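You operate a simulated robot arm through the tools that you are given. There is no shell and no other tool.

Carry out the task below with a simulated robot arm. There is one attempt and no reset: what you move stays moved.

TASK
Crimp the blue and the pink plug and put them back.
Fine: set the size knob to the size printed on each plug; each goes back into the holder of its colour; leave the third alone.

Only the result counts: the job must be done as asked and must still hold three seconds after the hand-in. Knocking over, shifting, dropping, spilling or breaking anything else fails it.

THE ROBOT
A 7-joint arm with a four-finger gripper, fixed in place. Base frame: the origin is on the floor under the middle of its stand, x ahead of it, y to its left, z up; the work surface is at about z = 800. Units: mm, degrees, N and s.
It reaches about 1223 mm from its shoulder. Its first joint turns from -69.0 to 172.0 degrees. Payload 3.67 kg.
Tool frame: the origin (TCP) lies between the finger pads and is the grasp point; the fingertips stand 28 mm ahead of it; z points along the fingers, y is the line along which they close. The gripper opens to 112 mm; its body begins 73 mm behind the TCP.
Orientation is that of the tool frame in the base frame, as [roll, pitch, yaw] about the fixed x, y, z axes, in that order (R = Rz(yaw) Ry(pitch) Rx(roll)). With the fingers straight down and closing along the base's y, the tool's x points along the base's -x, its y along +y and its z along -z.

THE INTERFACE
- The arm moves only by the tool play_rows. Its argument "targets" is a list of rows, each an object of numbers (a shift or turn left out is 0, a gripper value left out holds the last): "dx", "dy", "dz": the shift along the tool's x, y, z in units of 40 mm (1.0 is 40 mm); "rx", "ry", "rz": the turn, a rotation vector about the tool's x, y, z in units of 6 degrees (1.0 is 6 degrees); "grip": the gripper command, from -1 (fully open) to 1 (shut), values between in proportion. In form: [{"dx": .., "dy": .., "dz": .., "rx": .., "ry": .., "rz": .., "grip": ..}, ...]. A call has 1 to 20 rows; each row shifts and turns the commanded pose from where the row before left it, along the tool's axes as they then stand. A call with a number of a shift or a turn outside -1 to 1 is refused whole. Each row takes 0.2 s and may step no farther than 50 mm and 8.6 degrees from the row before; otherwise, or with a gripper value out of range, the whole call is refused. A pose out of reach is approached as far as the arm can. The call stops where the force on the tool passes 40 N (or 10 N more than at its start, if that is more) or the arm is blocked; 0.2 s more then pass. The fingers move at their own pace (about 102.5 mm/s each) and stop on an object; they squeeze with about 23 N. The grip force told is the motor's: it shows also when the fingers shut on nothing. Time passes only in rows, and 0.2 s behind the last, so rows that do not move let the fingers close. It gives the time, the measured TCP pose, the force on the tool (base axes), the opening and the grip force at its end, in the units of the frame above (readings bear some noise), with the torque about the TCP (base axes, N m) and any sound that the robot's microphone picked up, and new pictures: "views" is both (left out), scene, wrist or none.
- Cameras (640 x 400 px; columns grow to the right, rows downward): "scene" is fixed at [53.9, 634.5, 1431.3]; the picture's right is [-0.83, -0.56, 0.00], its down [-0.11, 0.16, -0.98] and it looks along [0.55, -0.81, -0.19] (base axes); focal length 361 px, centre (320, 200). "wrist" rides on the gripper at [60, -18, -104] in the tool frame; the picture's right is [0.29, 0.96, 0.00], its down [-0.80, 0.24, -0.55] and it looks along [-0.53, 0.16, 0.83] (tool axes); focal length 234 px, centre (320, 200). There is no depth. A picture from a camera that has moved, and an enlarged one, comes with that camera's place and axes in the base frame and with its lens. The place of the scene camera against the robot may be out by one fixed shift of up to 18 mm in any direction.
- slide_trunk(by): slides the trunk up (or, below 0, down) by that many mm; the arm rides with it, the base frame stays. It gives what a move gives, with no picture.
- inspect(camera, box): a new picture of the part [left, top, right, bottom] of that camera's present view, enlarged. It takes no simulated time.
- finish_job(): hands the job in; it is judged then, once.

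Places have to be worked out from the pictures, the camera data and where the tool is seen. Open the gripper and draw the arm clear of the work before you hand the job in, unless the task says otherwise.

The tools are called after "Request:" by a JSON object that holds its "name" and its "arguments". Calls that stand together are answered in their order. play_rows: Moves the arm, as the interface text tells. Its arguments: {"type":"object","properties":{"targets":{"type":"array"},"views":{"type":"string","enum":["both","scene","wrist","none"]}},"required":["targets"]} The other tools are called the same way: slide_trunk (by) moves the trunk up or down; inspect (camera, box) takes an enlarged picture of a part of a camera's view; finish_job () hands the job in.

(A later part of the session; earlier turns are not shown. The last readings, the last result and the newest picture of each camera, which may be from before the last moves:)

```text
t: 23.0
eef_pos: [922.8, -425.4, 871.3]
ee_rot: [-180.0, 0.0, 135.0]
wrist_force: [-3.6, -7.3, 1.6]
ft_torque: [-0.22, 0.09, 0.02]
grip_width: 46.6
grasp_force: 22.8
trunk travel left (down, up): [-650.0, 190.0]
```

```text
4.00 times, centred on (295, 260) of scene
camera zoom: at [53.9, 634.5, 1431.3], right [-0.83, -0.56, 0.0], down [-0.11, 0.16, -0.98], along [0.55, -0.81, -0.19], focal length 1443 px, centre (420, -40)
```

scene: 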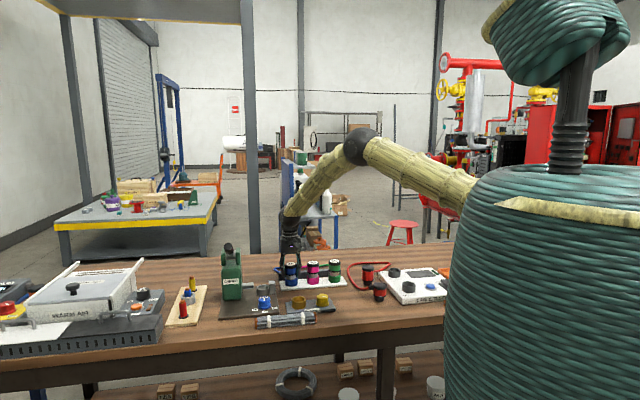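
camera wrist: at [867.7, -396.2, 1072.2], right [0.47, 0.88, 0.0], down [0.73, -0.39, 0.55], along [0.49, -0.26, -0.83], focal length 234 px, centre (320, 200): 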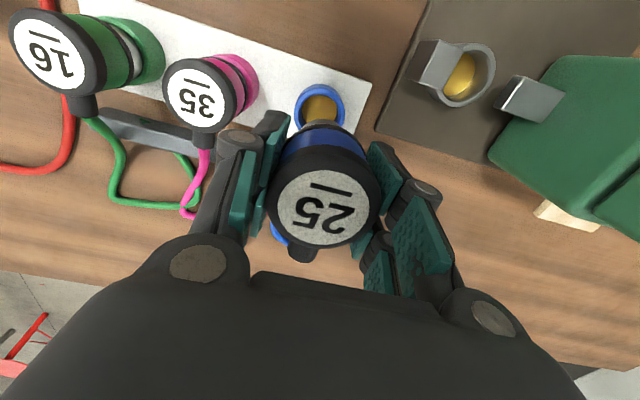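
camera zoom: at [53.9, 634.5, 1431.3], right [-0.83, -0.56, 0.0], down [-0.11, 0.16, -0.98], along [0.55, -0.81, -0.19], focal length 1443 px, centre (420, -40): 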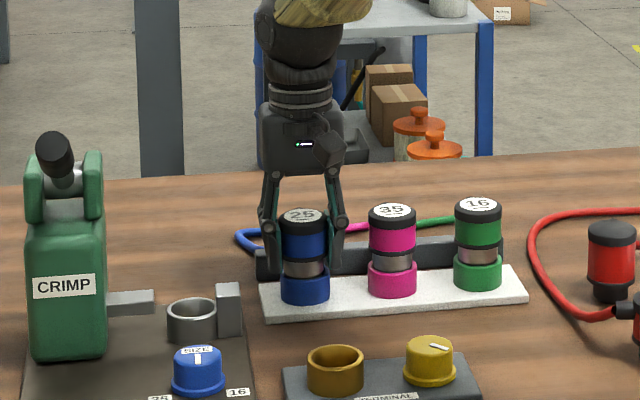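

The plug is seated in its ring again (small lateral force shows the ring is about 1 mm toward -u). I open, rise 20 mm, trim the position and regrip on the cap.

Request:
{"name": "play_rows", "arguments": {"targets": [{"grip": -0.143}, {"grip": -0.143}, {"dz": -0.25, "dx": 0.05, "dy": -0.025}, {"dz": -0.25}, {"grip": -0.143}, {"grip": 0.3}, {"grip": 1}, {"grip": 1}, {"grip": 1}], "views": "both"}}

Request:
{"name": "inspect", "arguments": {"camera": "wrist", "box": [200, 80, 440, 270]}}

Request:
{"name": "inspect", "arguments": {"camera": "scene", "box": [250, 210, 340, 310]}}

```text
t: 25.0
eef_pos: [920.5, -423.7, 892.0]
ee_rot: [180.0, 0.1, 135.0]
wrist_force: [0.3, -0.5, 0.3]
ft_torque: [-0.02, 0.01, -0.03]
grip_width: 45.9
grasp_force: 22.9
trunk travel left (down, up): [-650.0, 190.0]
camera wrist: at [865.0, -395.1, 996.5], right [0.47, 0.88, 0.0], down [0.73, -0.39, 0.55], along [0.49, -0.26, -0.83], focal length 234 px, centre (320, 200)
```

scene: 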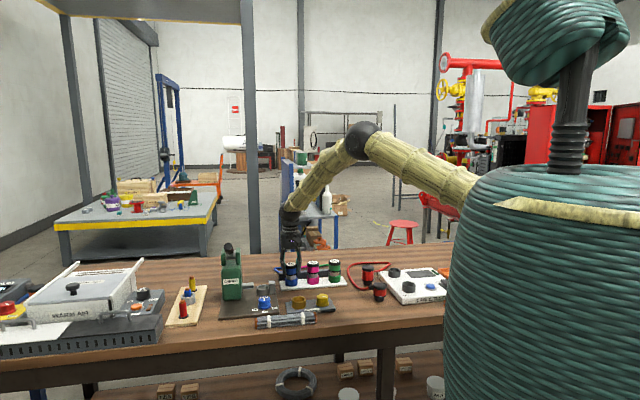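
wrist: 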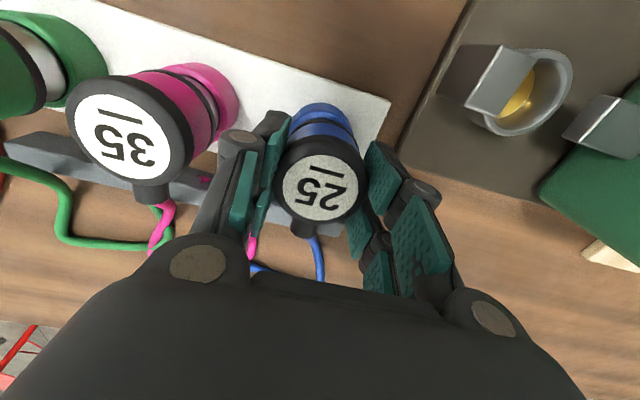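

```text
2.11 times, centred on (320, 175) of wrist
camera zoom: at [865.0, -395.1, 996.5], right [0.47, 0.88, 0.0], down [0.73, -0.39, 0.55], along [0.49, -0.26, -0.83], focal length 493 px, centre (320, 253)
```

zoom: 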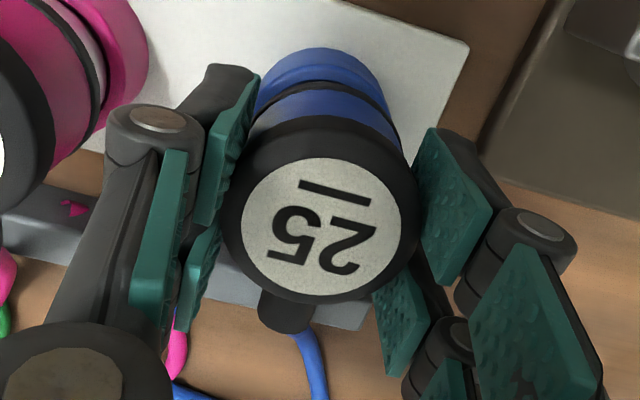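

```text
4.00 times, centred on (295, 260) of scene
camera zoom: at [53.9, 634.5, 1431.3], right [-0.83, -0.56, 0.0], down [-0.11, 0.16, -0.98], along [0.55, -0.81, -0.19], focal length 1443 px, centre (420, -40)
```

zoom: 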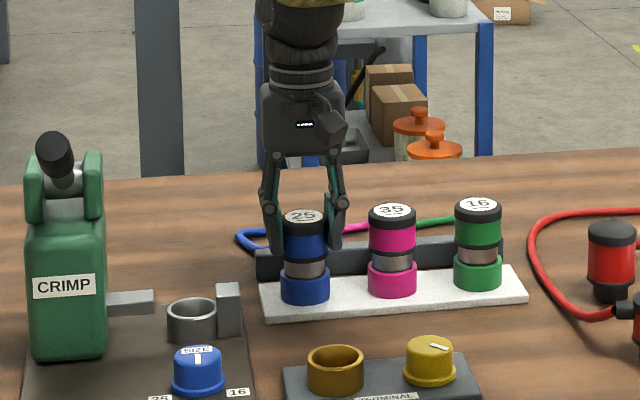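

Regrip is centred (no force, axis on the TCP). I lift 80 mm and carry the plug to above the crimper cup (du=+114, dv=-71.6 mm).

Request:
{"name": "play_rows", "arguments": {"targets": [{"dz": -0.2, "grip": 1}, {"dz": -0.5}, {"dz": -0.65}, {"dz": -0.65}, {"dx": 0.4475, "dy": 0.7125}, {"dx": 0.4475, "dy": 0.7125}, {"dx": 0.4475, "dy": 0.7125}, {"dx": 0.4475, "dy": 0.7125}, {}], "views": "both"}}

Request:
{"name": "inspect", "arguments": {"camera": "wrist", "box": [200, 70, 440, 260]}}

Request:
{"name": "inspect", "arguments": {"camera": "scene", "box": [220, 220, 310, 310]}}

```text
t: 27.0
eef_pos: [952.2, -293.2, 969.5]
ee_rot: [-180.0, -0.1, 135.0]
wrist_force: [1.0, -0.1, -1.1]
ft_torque: [0.02, 0.0, 0.02]
grip_width: 45.8
grasp_force: 22.8
trunk travel left (down, up): [-650.0, 190.0]
camera wrist: at [896.7, -265.0, 1074.3], right [0.47, 0.88, 0.0], down [0.73, -0.39, 0.55], along [0.49, -0.26, -0.83], focal length 234 px, centre (320, 200)
```

scene: 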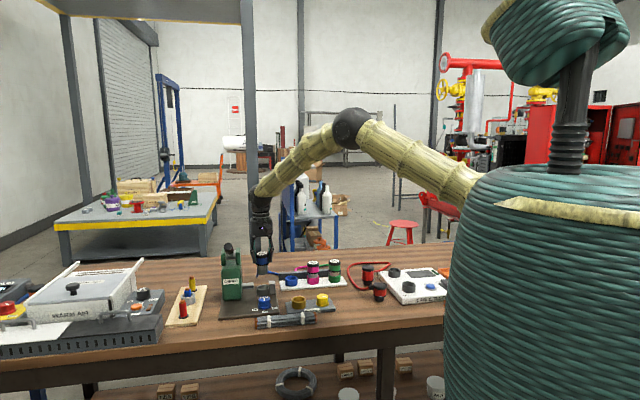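
wrist: 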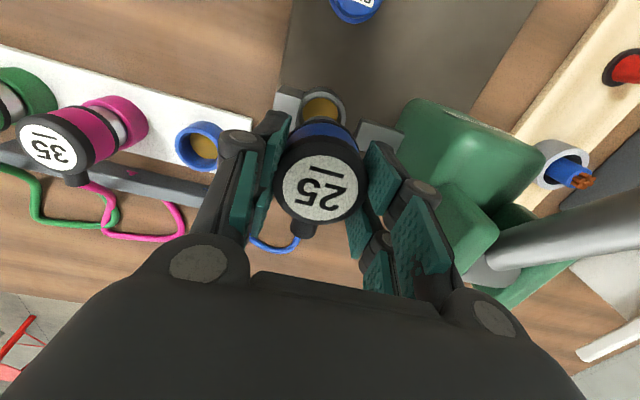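

```text
2.11 times, centred on (320, 165) of wrist
camera zoom: at [896.7, -265.0, 1074.3], right [0.47, 0.88, 0.0], down [0.73, -0.39, 0.55], along [0.49, -0.26, -0.83], focal length 493 px, centre (320, 274)
```

zoom: 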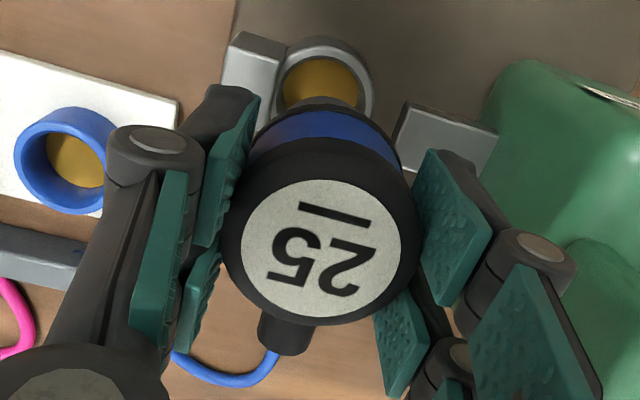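

```text
4.44 times, centred on (265, 265) of scene
camera zoom: at [53.9, 634.5, 1431.3], right [-0.83, -0.56, 0.0], down [-0.11, 0.16, -0.98], along [0.55, -0.81, -0.19], focal length 1604 px, centre (564, -89)
```

zoom: 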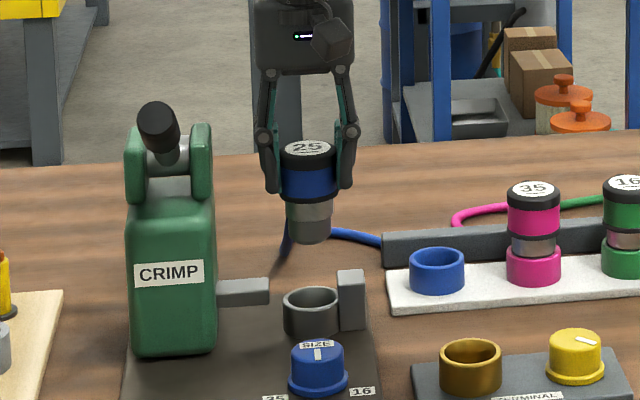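

The scene view shows the plug's axis lined up with the cup in u. I enlarge the wrist view around the cup to check v.

Request:
{"name": "inspect", "arguments": {"camera": "wrist", "box": [270, 70, 370, 140]}}

Request:
{"name": "inspect", "arguments": {"camera": "scene", "box": [265, 245, 305, 305]}}

```text
5.71 times, centred on (320, 105) of wrist
camera zoom: at [896.7, -265.0, 1074.3], right [0.47, 0.88, 0.0], down [0.73, -0.39, 0.55], along [0.49, -0.26, -0.83], focal length 1338 px, centre (320, 743)
```

zoom: 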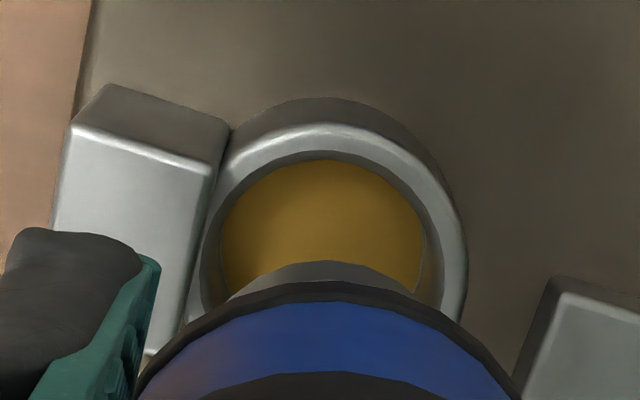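

```text
6.67 times, centred on (285, 275) of scene
camera zoom: at [53.9, 634.5, 1431.3], right [-0.83, -0.56, 0.0], down [-0.11, 0.16, -0.98], along [0.55, -0.81, -0.19], focal length 2405 px, centre (553, -300)
```

zoom: 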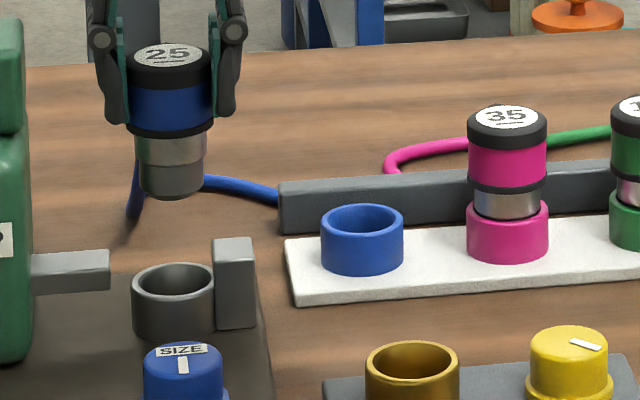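

Comparing with the earlier holder view, the cup axis is within about 1 mm of the plug axis (needs +0.7 u, +0.8 v). I trim and lower 46 mm to just above the rim for a final check.

Request:
{"name": "play_rows", "arguments": {"targets": [{"dx": -0.02, "dy": 0.018, "dz": 0.4}, {"dz": 0.4}, {"dz": 0.35}, {}], "views": "both"}}

Request:
{"name": "inspect", "arguments": {"camera": "wrist", "box": [270, 70, 370, 140]}}

Request:
{"name": "inspect", "arguments": {"camera": "scene", "box": [250, 260, 290, 310]}}

```text
t: 28.0
eef_pos: [951.5, -293.7, 926.1]
ee_rot: [179.9, 0.0, 135.0]
wrist_force: [-0.1, -0.1, -1.2]
ft_torque: [0.03, 0.0, 0.01]
grip_width: 45.5
grasp_force: 22.9
trunk travel left (down, up): [-650.0, 190.0]
camera wrist: at [896.0, -263.8, 1030.2], right [0.47, 0.88, 0.0], down [0.73, -0.39, 0.55], along [0.49, -0.26, -0.83], focal length 234 px, centre (320, 200)
```

scene: 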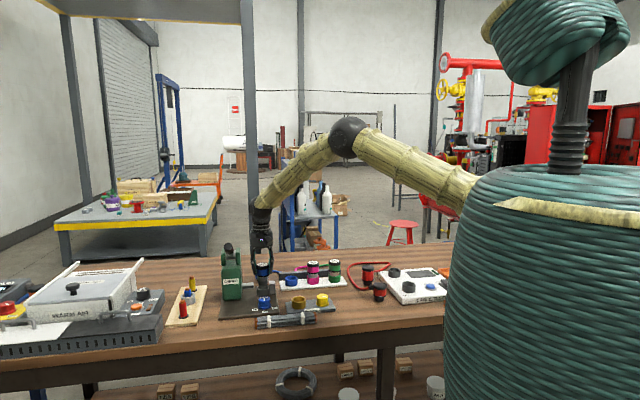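
wrist: 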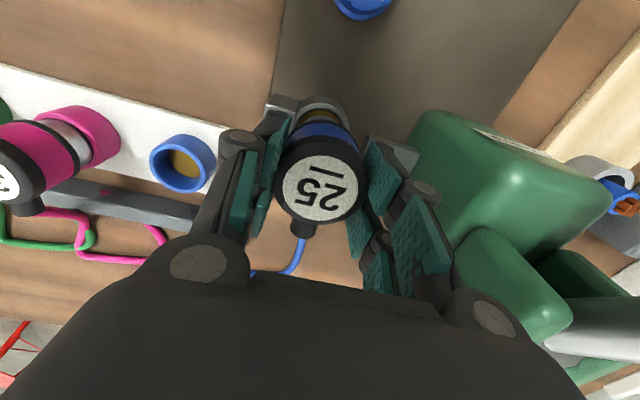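

```text
5.71 times, centred on (320, 105) of wrist
camera zoom: at [896.0, -263.8, 1030.2], right [0.47, 0.88, 0.0], down [0.73, -0.39, 0.55], along [0.49, -0.26, -0.83], focal length 1338 px, centre (320, 743)
```

zoom: 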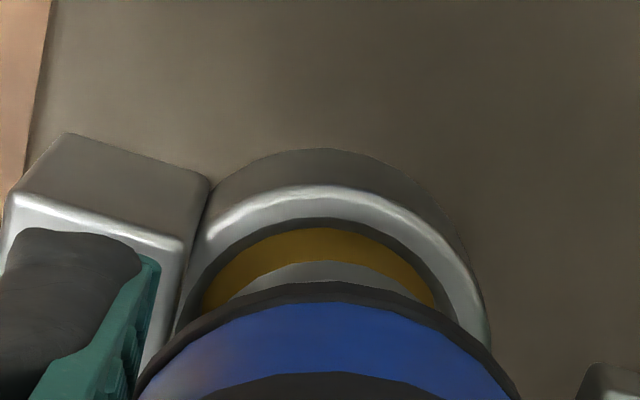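

```text
8.00 times, centred on (270, 285) of scene
camera zoom: at [53.9, 634.5, 1431.3], right [-0.83, -0.56, 0.0], down [-0.11, 0.16, -0.98], along [0.55, -0.81, -0.19], focal length 2886 px, centre (720, -480)
```

zoom: 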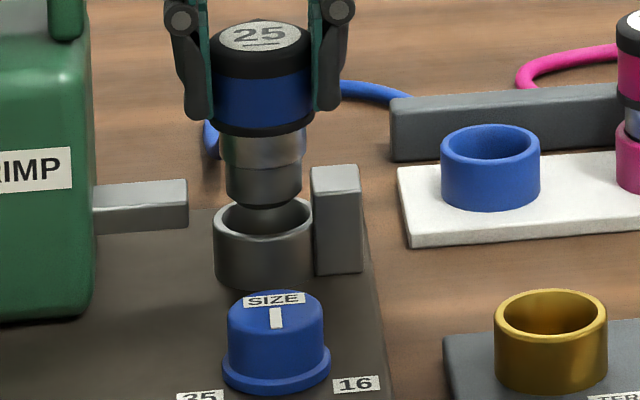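

Ferrule and cup are aligned within about 1 mm. I lower gently in small steps and watch the force.

Request:
{"name": "play_rows", "arguments": {"targets": [{"dy": -0.012, "dz": 0.1}, {"dz": 0.1}, {"dz": 0.1}, {"dz": 0.1}], "views": "none"}}

Request:
{"name": "inspect", "arguments": {"camera": "scene", "box": [250, 260, 290, 310]}}

```text
t: 29.0
eef_pos: [952.5, -294.0, 909.3]
ee_rot: [180.0, 0.0, 135.0]
wrist_force: [-0.1, -0.4, -1.7]
ft_torque: [0.01, -0.03, 0.0]
grip_width: 45.7
grasp_force: 22.7
trunk travel left (down, up): [-650.0, 190.0]
```

```text
8.00 times, centred on (270, 285) of scene
camera zoom: at [53.9, 634.5, 1431.3], right [-0.83, -0.56, 0.0], down [-0.11, 0.16, -0.98], along [0.55, -0.81, -0.19], focal length 2886 px, centre (720, -480)
```

zoom: 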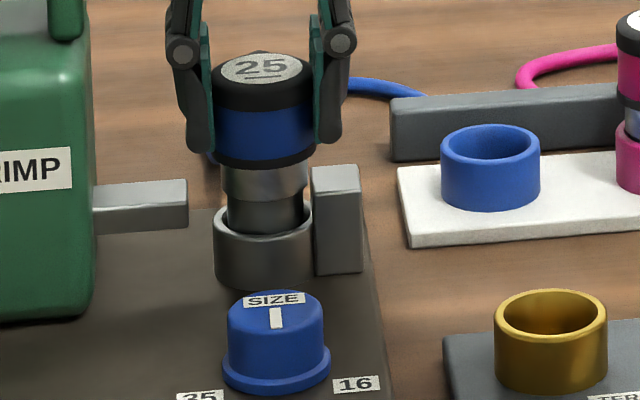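

The ferrule is inside the rim with no contact force. I continue down 8 mm and check the finger clearance to the anvil.

Request:
{"name": "play_rows", "arguments": {"targets": [{"dz": 0.1}, {"dz": 0.1}], "views": "wrist"}}

Request:
{"name": "inspect", "arguments": {"camera": "scene", "box": [250, 260, 290, 310]}}

Request:
{"name": "inspect", "arguments": {"camera": "wrist", "box": [230, 90, 410, 210]}}

```text
t: 29.6
eef_pos: [951.2, -293.7, 901.5]
ee_rot: [-179.9, 0.0, 135.0]
wrist_force: [-1.2, -0.4, -1.7]
ft_torque: [0.02, -0.01, -0.02]
grip_width: 45.5
grasp_force: 23.0
trunk travel left (down, up): [-650.0, 190.0]
camera wrist: at [896.3, -263.8, 1006.7], right [0.47, 0.88, 0.0], down [0.73, -0.39, 0.55], along [0.49, -0.26, -0.83], focal length 234 px, centre (320, 200)
```

wrist: 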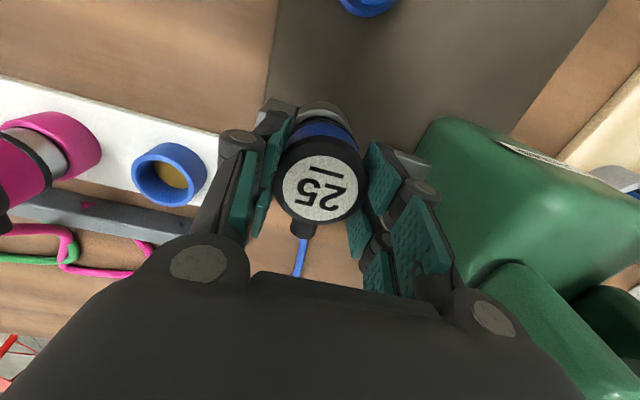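

```text
8.00 times, centred on (270, 285) of scene
camera zoom: at [53.9, 634.5, 1431.3], right [-0.83, -0.56, 0.0], down [-0.11, 0.16, -0.98], along [0.55, -0.81, -0.19], focal length 2886 px, centre (720, -480)
```

zoom: 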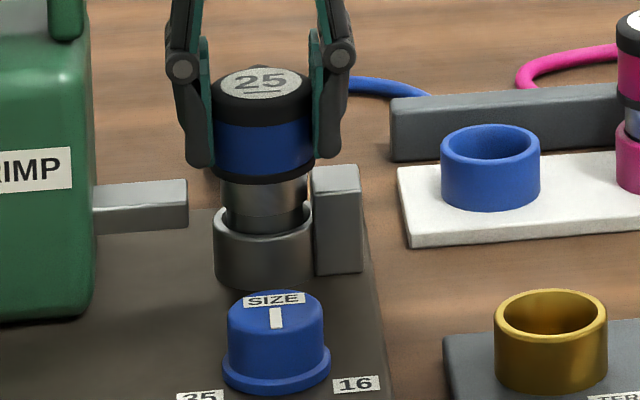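

```text
3.33 times, centred on (320, 150) of wrist
camera zoom: at [896.3, -263.8, 1006.7], right [0.47, 0.88, 0.0], down [0.73, -0.39, 0.55], along [0.49, -0.26, -0.83], focal length 781 px, centre (320, 367)
```

zoom: 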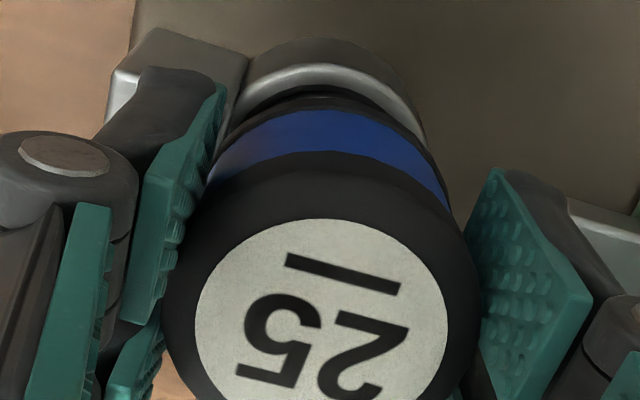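

There is still about 9 mm of finger clearance over the anvil. I lower in 2 mm steps and read the force.

Request:
{"name": "play_rows", "arguments": {"targets": [{"dz": 0.05}, {"dz": 0.05}], "views": "none"}}

Request:
{"name": "inspect", "arguments": {"camera": "scene", "box": [250, 260, 290, 310]}}

```text
t: 30.2
eef_pos: [950.6, -292.8, 898.0]
ee_rot: [-180.0, 0.0, 135.1]
wrist_force: [0.4, -0.4, -0.9]
ft_torque: [-0.02, 0.01, -0.01]
grip_width: 45.3
grasp_force: 23.1
trunk travel left (down, up): [-650.0, 190.0]
```

```text
8.00 times, centred on (270, 285) of scene
camera zoom: at [53.9, 634.5, 1431.3], right [-0.83, -0.56, 0.0], down [-0.11, 0.16, -0.98], along [0.55, -0.81, -0.19], focal length 2886 px, centre (720, -480)
```

zoom: 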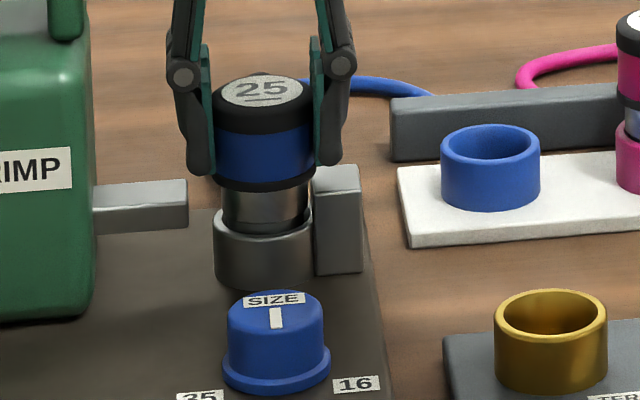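

Request:
{"name": "play_rows", "arguments": {"targets": [{"dz": 0.05}, {"dz": 0.025}], "views": "none"}}

Request:
{"name": "inspect", "arguments": {"camera": "scene", "box": [250, 260, 290, 310]}}

```text
t: 30.8
eef_pos: [951.2, -294.6, 894.9]
ee_rot: [180.0, 0.0, 135.1]
wrist_force: [0.2, -0.1, 0.6]
ft_torque: [0.0, -0.03, 0.0]
grip_width: 45.4
grasp_force: 22.9
trunk travel left (down, up): [-650.0, 190.0]
```

```text
8.00 times, centred on (270, 285) of scene
camera zoom: at [53.9, 634.5, 1431.3], right [-0.83, -0.56, 0.0], down [-0.11, 0.16, -0.98], along [0.55, -0.81, -0.19], focal length 2886 px, centre (720, -480)
```

zoom: 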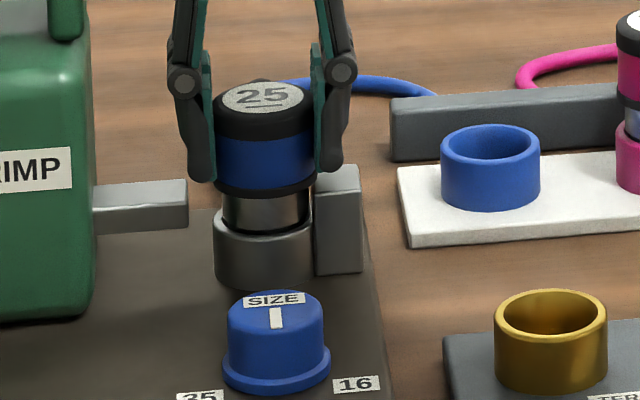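

Request:
{"name": "play_rows", "arguments": {"targets": [{"dz": 0.05}, {}], "views": "none"}}

Request:
{"name": "inspect", "arguments": {"camera": "scene", "box": [250, 260, 290, 310]}}

```text
t: 31.4
eef_pos: [950.1, -294.3, 894.6]
ee_rot: [180.0, 0.0, 135.0]
wrist_force: [1.3, 0.0, 9.2]
ft_torque: [-0.02, -0.13, 0.03]
grip_width: 45.6
grasp_force: 22.6
trunk travel left (down, up): [-650.0, 190.0]
```

```text
8.00 times, centred on (270, 285) of scene
camera zoom: at [53.9, 634.5, 1431.3], right [-0.83, -0.56, 0.0], down [-0.11, 0.16, -0.98], along [0.55, -0.81, -0.19], focal length 2886 px, centre (720, -480)
```

zoom: 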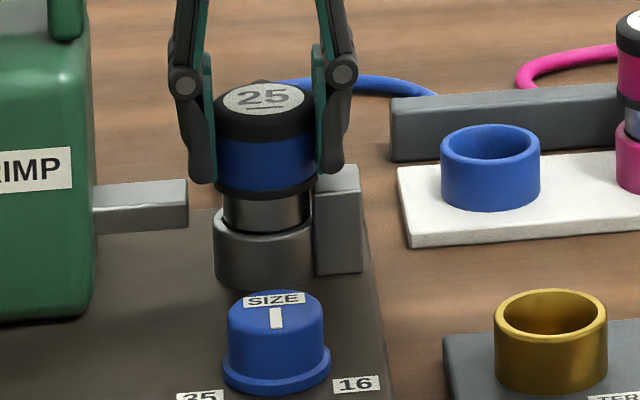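

The force rises to 9 N at TCP z≈894.6 and the visible ferrule length matches the plugs in their holders, so the plug is seated in the cup. I release it and rise clear.

Request:
{"name": "play_rows", "arguments": {"targets": [{"dz": -0.04, "grip": 0}, {"grip": -0.143}, {"grip": -0.143}, {"dz": -0.5}, {"dz": -1}, {"dz": -1}, {"dz": -1}], "views": "both"}}

Request:
{"name": "inspect", "arguments": {"camera": "scene", "box": [210, 220, 310, 320]}}

Request:
{"name": "inspect", "arguments": {"camera": "wrist", "box": [240, 60, 480, 230]}}

```text
t: 33.0
eef_pos: [949.6, -295.6, 1034.3]
ee_rot: [180.0, 0.0, 135.0]
wrist_force: [-0.5, 0.4, 0.8]
ft_torque: [0.03, -0.02, -0.03]
grip_width: 64.1
grasp_force: 0.1
trunk travel left (down, up): [-650.0, 190.0]
camera wrist: at [894.1, -266.0, 1139.2], right [0.47, 0.88, 0.0], down [0.73, -0.39, 0.55], along [0.49, -0.26, -0.83], focal length 234 px, centre (320, 200)
```

scene: 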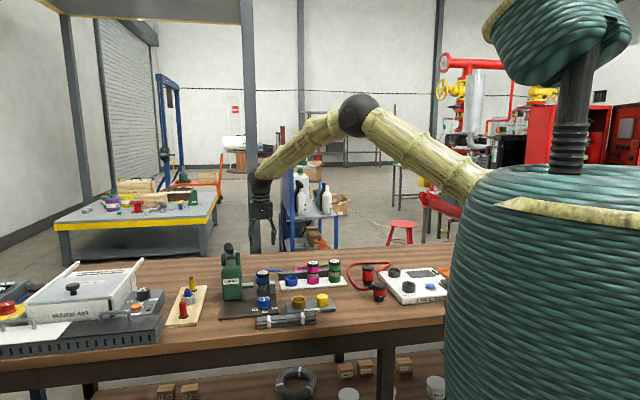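
wrist: 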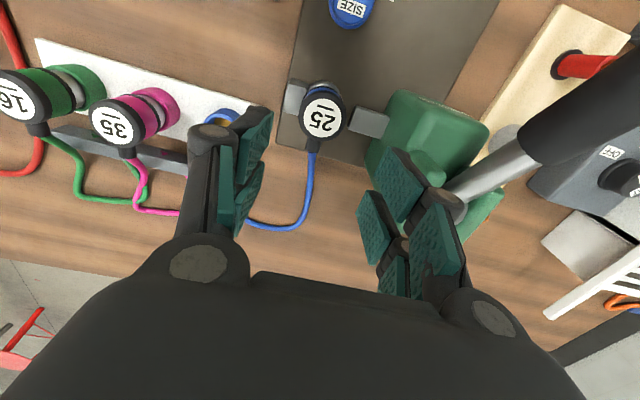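

```text
4.00 times, centred on (260, 270) of scene
camera zoom: at [53.9, 634.5, 1431.3], right [-0.83, -0.56, 0.0], down [-0.11, 0.16, -0.98], along [0.55, -0.81, -0.19], focal length 1443 px, centre (560, -80)
```

zoom: 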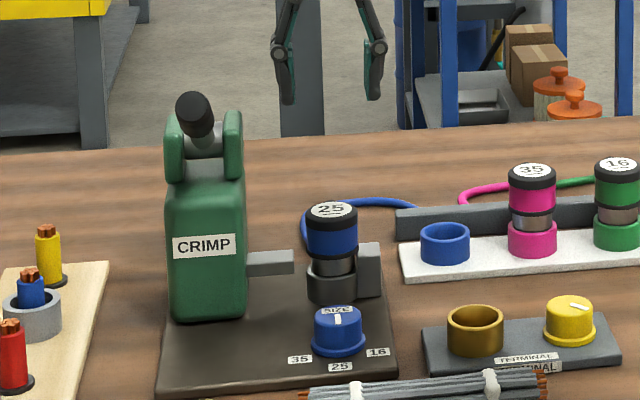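

```text
2.35 times, centred on (360, 145) of wrist
camera zoom: at [894.1, -266.0, 1139.2], right [0.47, 0.88, 0.0], down [0.73, -0.39, 0.55], along [0.49, -0.26, -0.83], focal length 551 px, centre (226, 329)
```

zoom: 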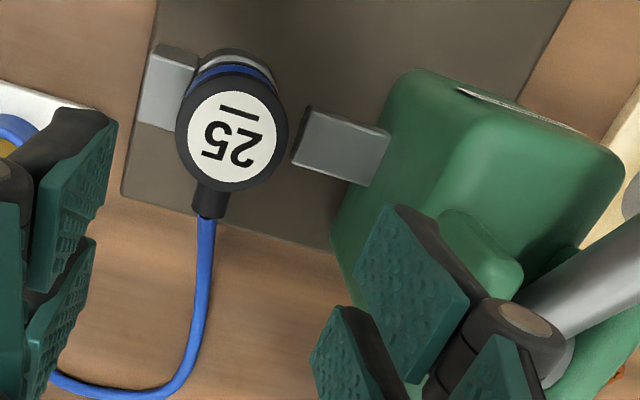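

The blue plug stands in the cup. Now I rise to z≈1195 and move toward the lever to look at it from above.

Request:
{"name": "play_rows", "arguments": {"targets": [{"dz": -1}, {"dz": -1}, {"dz": -1}, {"dz": -1}, {"dx": 0.875, "dy": 0.6}, {"dx": 0.875, "dy": 0.6}, {"dx": 0.875, "dy": 0.6}, {"dx": 0.875, "dy": 0.6}], "views": "both"}}

Request:
{"name": "inspect", "arguments": {"camera": "wrist", "box": [220, 60, 440, 260]}}

```text
t: 34.8
eef_pos: [918.1, -126.1, 1195.7]
ee_rot: [180.0, 0.1, 135.0]
wrist_force: [-0.9, 0.2, 0.1]
ft_torque: [-0.07, -0.01, 0.0]
grip_width: 64.2
grasp_force: 0.1
trunk travel left (down, up): [-650.0, 190.0]
camera wrist: at [862.5, -97.1, 1299.7], right [0.47, 0.88, 0.0], down [0.73, -0.39, 0.56], along [0.49, -0.26, -0.83], focal length 234 px, centre (320, 200)
```

scene: 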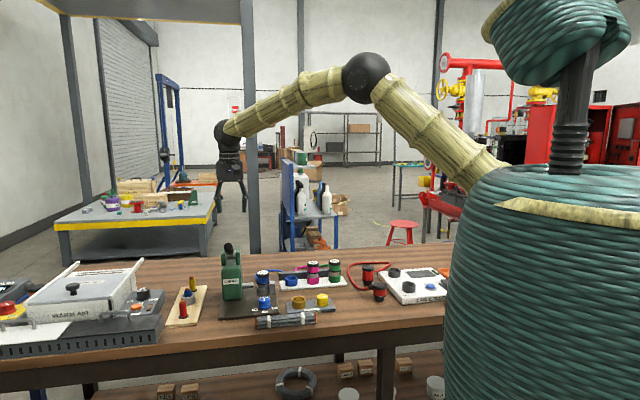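
wrist: 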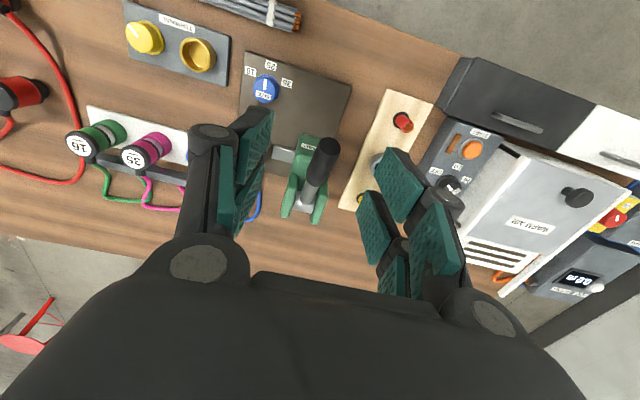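

```text
2.00 times, centred on (330, 160) of wrist
camera zoom: at [862.5, -97.1, 1299.7], right [0.47, 0.88, 0.0], down [0.73, -0.39, 0.56], along [0.49, -0.26, -0.83], focal length 468 px, centre (300, 280)
```

zoom: 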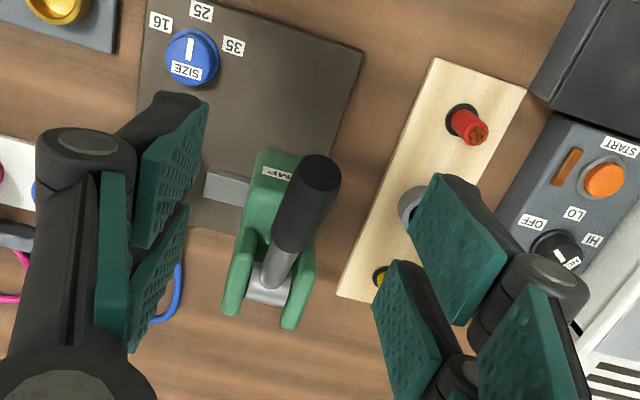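

The lever lies in the plane u≈582: pivot about (v=900, z=968), tip about (v=771, z=1037), black handle on its outer 85 mm. I move above the mid-handle (u=582, v=795) and descend partway.

Request:
{"name": "play_rows", "arguments": {"targets": [{"dx": -0.7, "dy": 0.275}, {"dx": -0.715, "dy": 0.275}, {"dz": 0.9}, {"dz": 0.9}, {"dz": 0.6}, {}], "views": "both"}}

Request:
{"name": "inspect", "arguments": {"camera": "wrist", "box": [220, 60, 440, 280]}}

Request:
{"name": "inspect", "arguments": {"camera": "scene", "box": [190, 200, 290, 310]}}

```text
t: 36.2
eef_pos: [975.2, -148.1, 1098.1]
ee_rot: [180.0, 0.0, 135.0]
wrist_force: [-0.9, -0.3, -1.0]
ft_torque: [-0.02, 0.01, -0.02]
grip_width: 64.0
grasp_force: 0.1
trunk travel left (down, up): [-650.0, 190.0]
camera wrist: at [920.6, -119.4, 1202.4], right [0.47, 0.88, 0.0], down [0.73, -0.39, 0.55], along [0.49, -0.26, -0.83], focal length 234 px, centre (320, 200)
```

scene: 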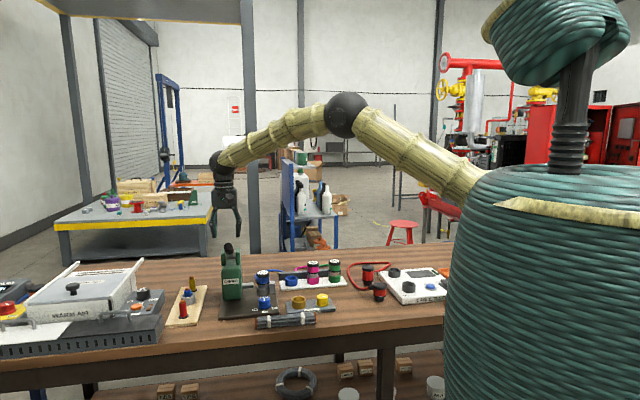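
wrist: 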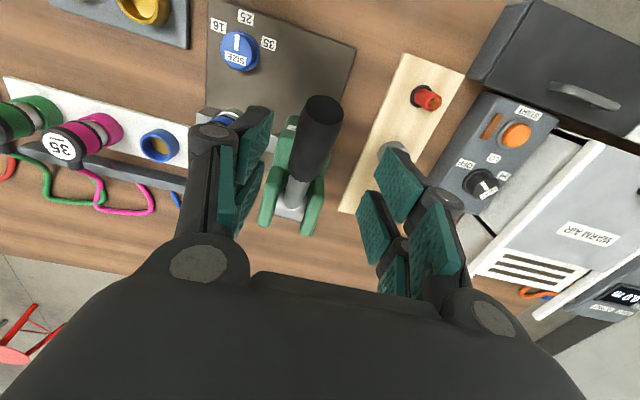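

```text
1.82 times, centred on (330, 170) of wrist
camera zoom: at [920.6, -119.4, 1202.4], right [0.47, 0.88, 0.0], down [0.73, -0.39, 0.55], along [0.49, -0.26, -0.83], focal length 426 px, centre (302, 254)
```

zoom: 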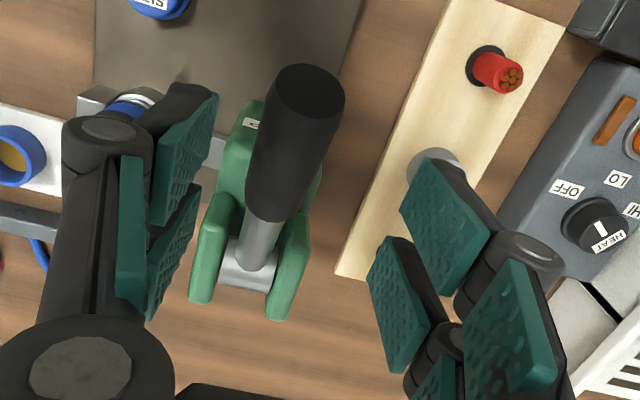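

```text
3.64 times, centred on (240, 255) of scene
camera zoom: at [53.9, 634.5, 1431.3], right [-0.83, -0.56, 0.0], down [-0.11, 0.16, -0.98], along [0.55, -0.81, -0.19], focal length 1312 px, centre (611, 0)
```

zoom: 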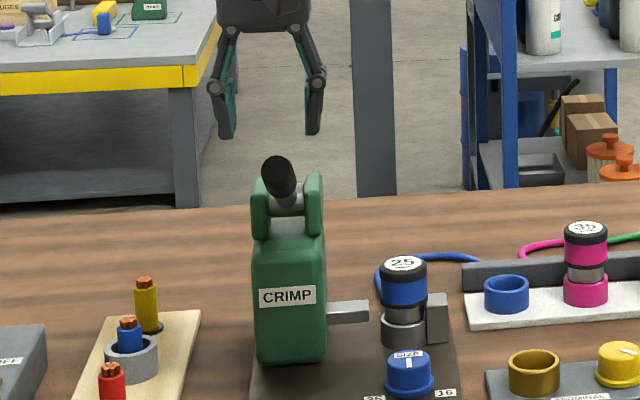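

The hand is about 2.5 mm too far in +u; I correct and lower over the handle, then close on it.

Request:
{"name": "play_rows", "arguments": {"targets": [{"dy": -0.06, "dz": 0.6}, {"dz": 0.7}, {"dz": 0.55}, {"grip": 0.3}, {"grip": 1}, {"grip": 1}, {"grip": 1}], "views": "both"}}

Request:
{"name": "inspect", "arguments": {"camera": "wrist", "box": [220, 60, 440, 280]}}

Request:
{"name": "inspect", "arguments": {"camera": "scene", "box": [190, 200, 290, 310]}}

```text
t: 37.8
eef_pos: [973.2, -152.9, 1021.4]
ee_rot: [-180.0, 0.1, 135.1]
wrist_force: [-17.8, -8.5, -3.8]
ft_torque: [-0.04, 0.17, -0.28]
grip_width: 26.7
grasp_force: 45.3
trunk travel left (down, up): [-650.0, 190.0]
camera wrist: at [917.8, -123.0, 1127.1], right [0.47, 0.88, 0.0], down [0.73, -0.39, 0.55], along [0.49, -0.26, -0.83], focal length 234 px, centre (320, 200)
```

scene: 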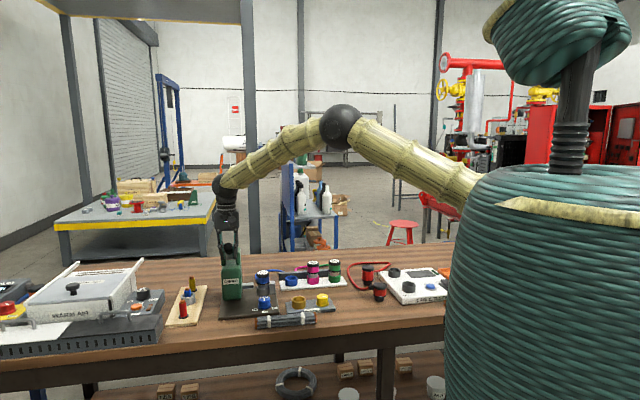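
wrist: 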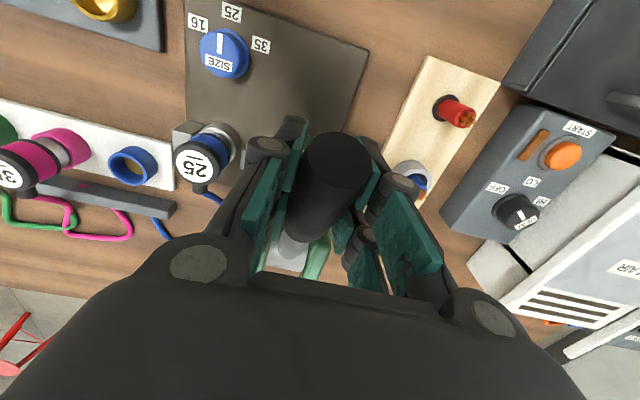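

```text
1.82 times, centred on (330, 170) of wrist
camera zoom: at [917.8, -123.0, 1127.1], right [0.47, 0.88, 0.0], down [0.73, -0.39, 0.55], along [0.49, -0.26, -0.83], focal length 426 px, centre (302, 254)
```

zoom: 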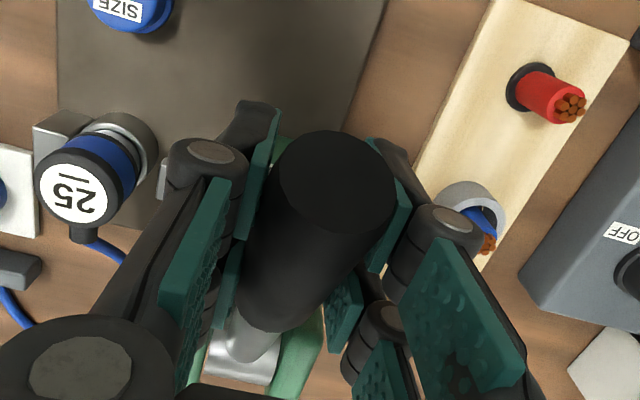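

```text
3.64 times, centred on (240, 255) of scene
camera zoom: at [53.9, 634.5, 1431.3], right [-0.83, -0.56, 0.0], down [-0.11, 0.16, -0.98], along [0.55, -0.81, -0.19], focal length 1312 px, centre (611, 0)
```

zoom: 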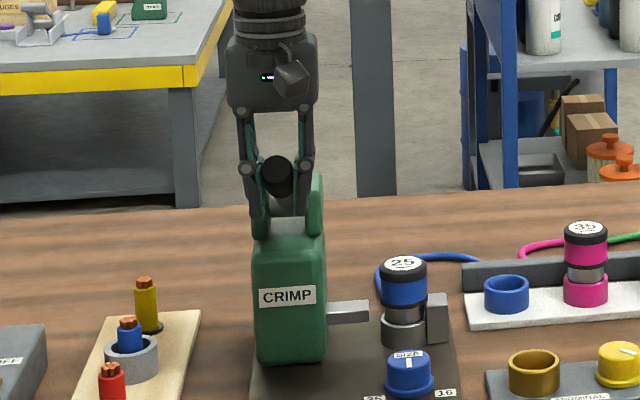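

The handle is gripped (26.7 mm); the -u side load shows the hand is ~2 mm off, so I relax that and start pulling the lever down along its arc in 5° steps.

Request:
{"name": "play_rows", "arguments": {"targets": [{"dy": -0.05, "grip": 1}, {"dx": 0.11, "dz": 0.23}, {"dx": 0.09, "dz": 0.24}, {"dx": 0.0675, "dz": 0.2475}], "views": "both"}}

Request:
{"name": "inspect", "arguments": {"camera": "scene", "box": [190, 200, 290, 310]}}

```text
t: 38.8
eef_pos: [965.3, -145.2, 997.3]
ee_rot: [179.9, 0.2, 135.1]
wrist_force: [7.7, -0.3, 13.2]
ft_torque: [-1.13, -0.94, -0.19]
grip_width: 26.8
grasp_force: 44.6
trunk travel left (down, up): [-650.0, 190.0]
camera wrist: at [909.1, -115.1, 1101.9], right [0.47, 0.88, 0.0], down [0.73, -0.39, 0.56], along [0.49, -0.26, -0.83], focal length 234 px, centre (320, 200)
```

scene: 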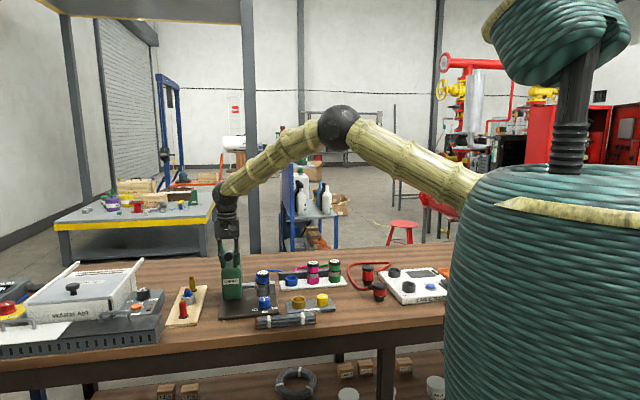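
wrist: 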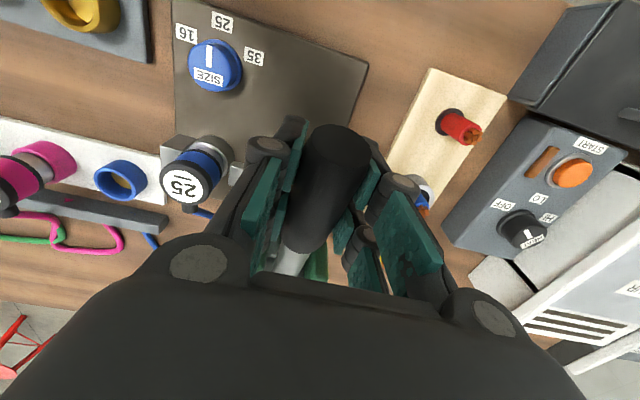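

```text
3.64 times, centred on (240, 255) of scene
camera zoom: at [53.9, 634.5, 1431.3], right [-0.83, -0.56, 0.0], down [-0.11, 0.16, -0.98], along [0.55, -0.81, -0.19], focal length 1312 px, centre (611, 0)
```

zoom: 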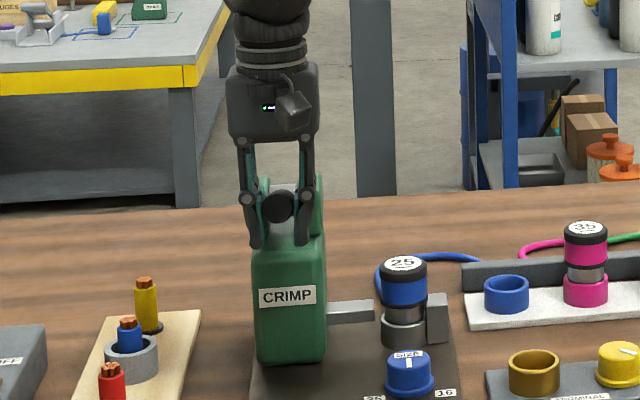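

The lever is coming down with about 13 N resistance and the ram begins to extend. I continue the arc.

Request:
{"name": "play_rows", "arguments": {"targets": [{"dx": 0.0475, "dz": 0.2525, "grip": 1}, {"dx": 0.0225, "dz": 0.255}, {"dz": 0.255}], "views": "both"}}

Request:
{"name": "inspect", "arguments": {"camera": "scene", "box": [190, 200, 290, 310]}}

```text
t: 39.6
eef_pos: [961.5, -141.1, 965.3]
ee_rot: [-180.0, 0.0, 135.1]
wrist_force: [3.9, 17.8, 11.6]
ft_torque: [-0.86, -0.52, -0.21]
grip_width: 26.5
grasp_force: 45.3
trunk travel left (down, up): [-650.0, 190.0]
camera wrist: at [906.5, -112.1, 1069.4], right [0.47, 0.88, 0.0], down [0.73, -0.39, 0.55], along [0.49, -0.26, -0.83], focal length 234 px, centre (320, 200)
```

scene: 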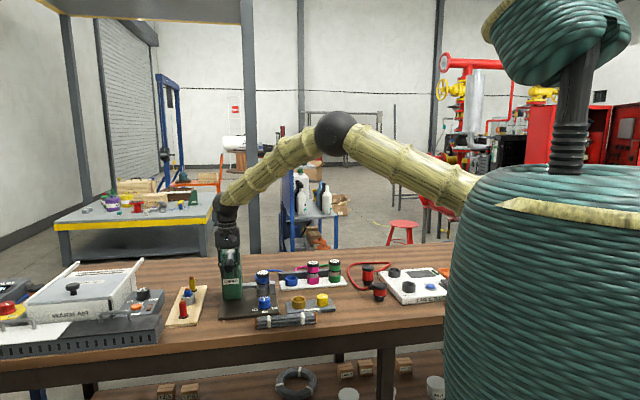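
wrist: 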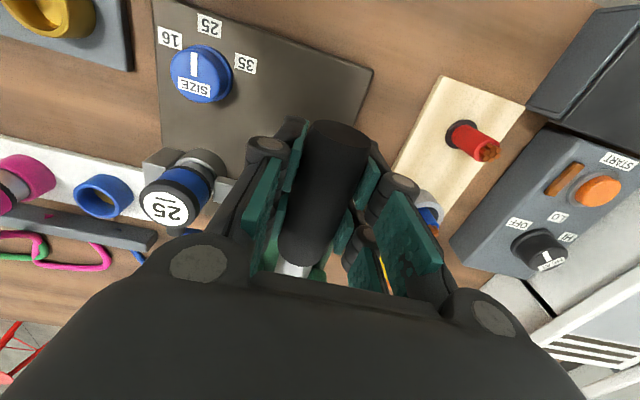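

```text
3.64 times, centred on (240, 255) of scene
camera zoom: at [53.9, 634.5, 1431.3], right [-0.83, -0.56, 0.0], down [-0.11, 0.16, -0.98], along [0.55, -0.81, -0.19], focal length 1312 px, centre (611, 0)
```

zoom: 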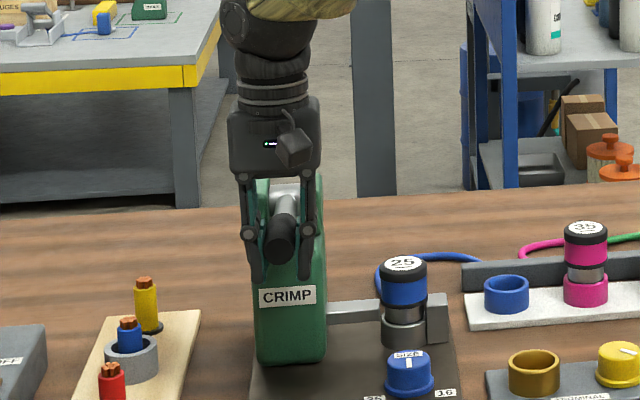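

The ram is nearly at the plug now. I relax the side loads a bit and keep pulling down.

Request:
{"name": "play_rows", "arguments": {"targets": [{"dx": 0.04, "dy": 0.03, "dz": 0.2, "grip": 1}, {"dx": 0.0, "dz": 0.2}, {"dx": -0.01, "dz": 0.2}], "views": "both"}}

Request:
{"name": "inspect", "arguments": {"camera": "scene", "box": [190, 200, 290, 310]}}

```text
t: 40.4
eef_pos: [963.0, -141.8, 942.7]
ee_rot: [179.9, 0.1, 135.0]
wrist_force: [7.8, 5.1, 13.6]
ft_torque: [-0.78, -0.52, 0.03]
grip_width: 26.6
grasp_force: 45.4
trunk travel left (down, up): [-650.0, 190.0]
camera wrist: at [907.6, -113.1, 1047.1], right [0.47, 0.88, 0.0], down [0.73, -0.39, 0.56], along [0.49, -0.26, -0.83], focal length 234 px, centre (320, 200)
```

scene: 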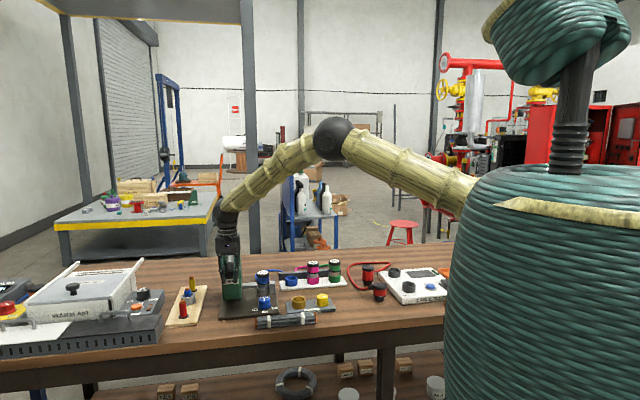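
wrist: 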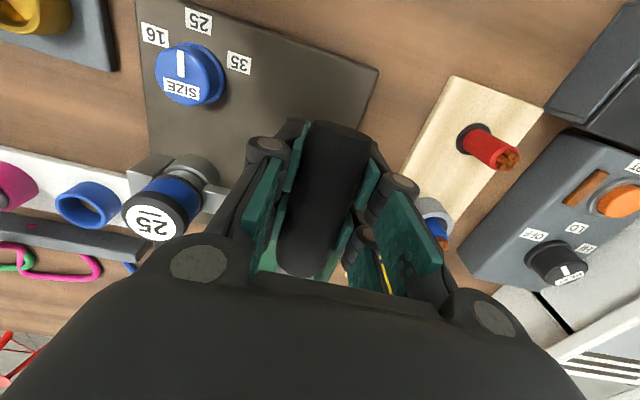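

```text
3.64 times, centred on (240, 255) of scene
camera zoom: at [53.9, 634.5, 1431.3], right [-0.83, -0.56, 0.0], down [-0.11, 0.16, -0.98], along [0.55, -0.81, -0.19], focal length 1312 px, centre (611, 0)
```

zoom: 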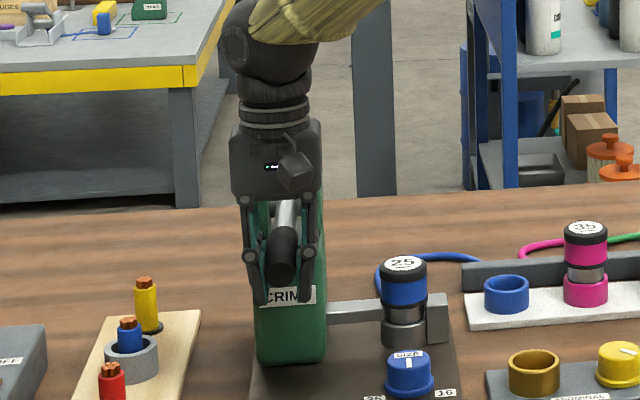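

Resistance is still about 13 N and the lever is roughly 11° below horizontal. I continue the arc down, watching the force.

Request:
{"name": "play_rows", "arguments": {"targets": [{"dx": -0.05, "dy": 0.03, "dz": 0.22, "grip": 1}, {"dx": -0.07, "dz": 0.22}], "views": "scene"}}

Request:
{"name": "inspect", "arguments": {"camera": "scene", "box": [200, 220, 290, 310]}}

```text
t: 41.0
eef_pos: [965.2, -145.0, 924.2]
ee_rot: [-180.0, 0.0, 135.0]
wrist_force: [-14.2, 3.5, 10.5]
ft_torque: [-0.52, -0.63, 0.04]
grip_width: 26.8
grasp_force: 45.0
trunk travel left (down, up): [-650.0, 190.0]
```

scene: 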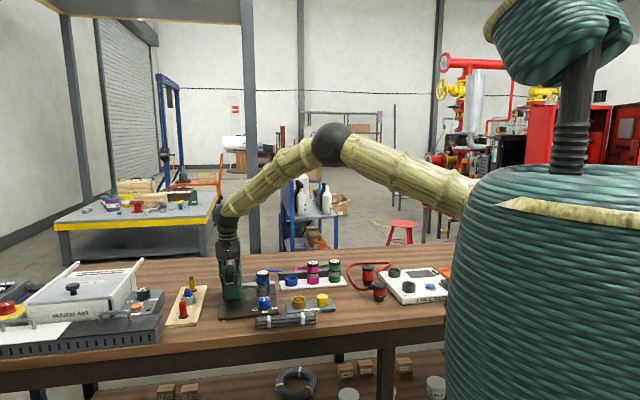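

```text
4.44 times, centred on (245, 265) of scene
camera zoom: at [53.9, 634.5, 1431.3], right [-0.83, -0.56, 0.0], down [-0.11, 0.16, -0.98], along [0.55, -0.81, -0.19], focal length 1604 px, centre (653, -89)
```

zoom: 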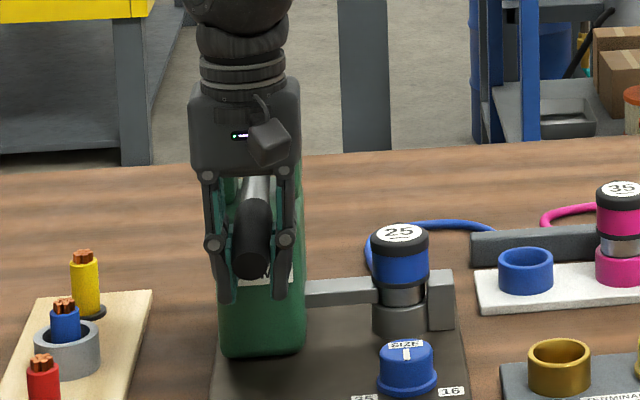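

The ram now touches the ferrule, resistance is still low. I continue with slightly less inward motion.

Request:
{"name": "play_rows", "arguments": {"targets": [{"dx": -0.02, "dz": 0.15, "grip": 1}, {"dx": -0.05, "dz": 0.15}], "views": "none"}}

Request:
{"name": "inspect", "arguments": {"camera": "scene", "box": [200, 220, 290, 310]}}

```text
t: 41.6
eef_pos: [969.0, -149.2, 912.6]
ee_rot: [180.0, -0.1, 135.0]
wrist_force: [-10.9, 3.3, 6.0]
ft_torque: [-0.34, -0.45, 0.01]
grip_width: 26.7
grasp_force: 45.2
trunk travel left (down, up): [-650.0, 190.0]
```

```text
4.44 times, centred on (245, 265) of scene
camera zoom: at [53.9, 634.5, 1431.3], right [-0.83, -0.56, 0.0], down [-0.11, 0.16, -0.98], along [0.55, -0.81, -0.19], focal length 1604 px, centre (653, -89)
```

zoom: 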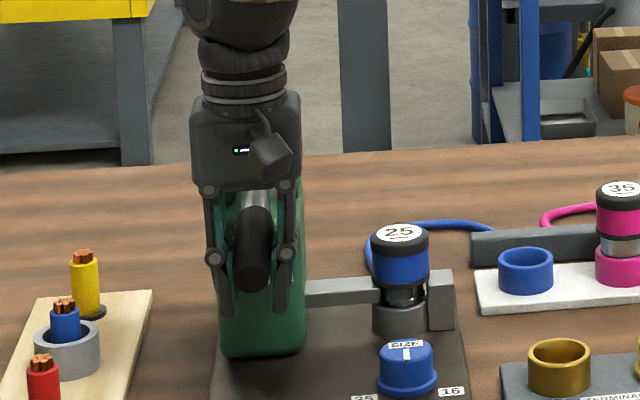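

The ferrule seems to have changed shape. I zoom in on it.

Request:
{"name": "inspect", "arguments": {"camera": "scene", "box": [255, 262, 295, 302]}}

```text
10.00 times, centred on (275, 282) of scene
camera zoom: at [53.9, 634.5, 1431.3], right [-0.83, -0.56, 0.0], down [-0.11, 0.16, -0.98], along [0.55, -0.81, -0.19], focal length 3608 px, centre (770, -620)
```

zoom: 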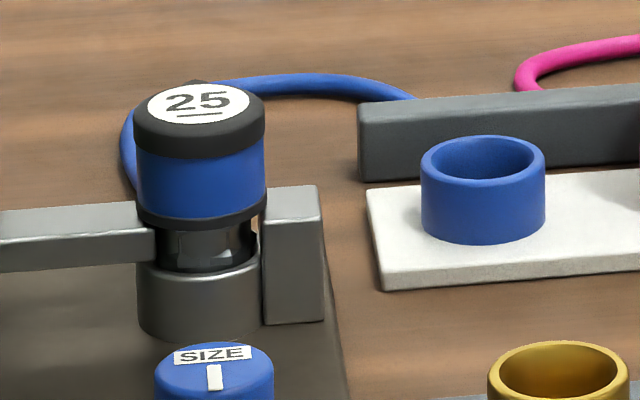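

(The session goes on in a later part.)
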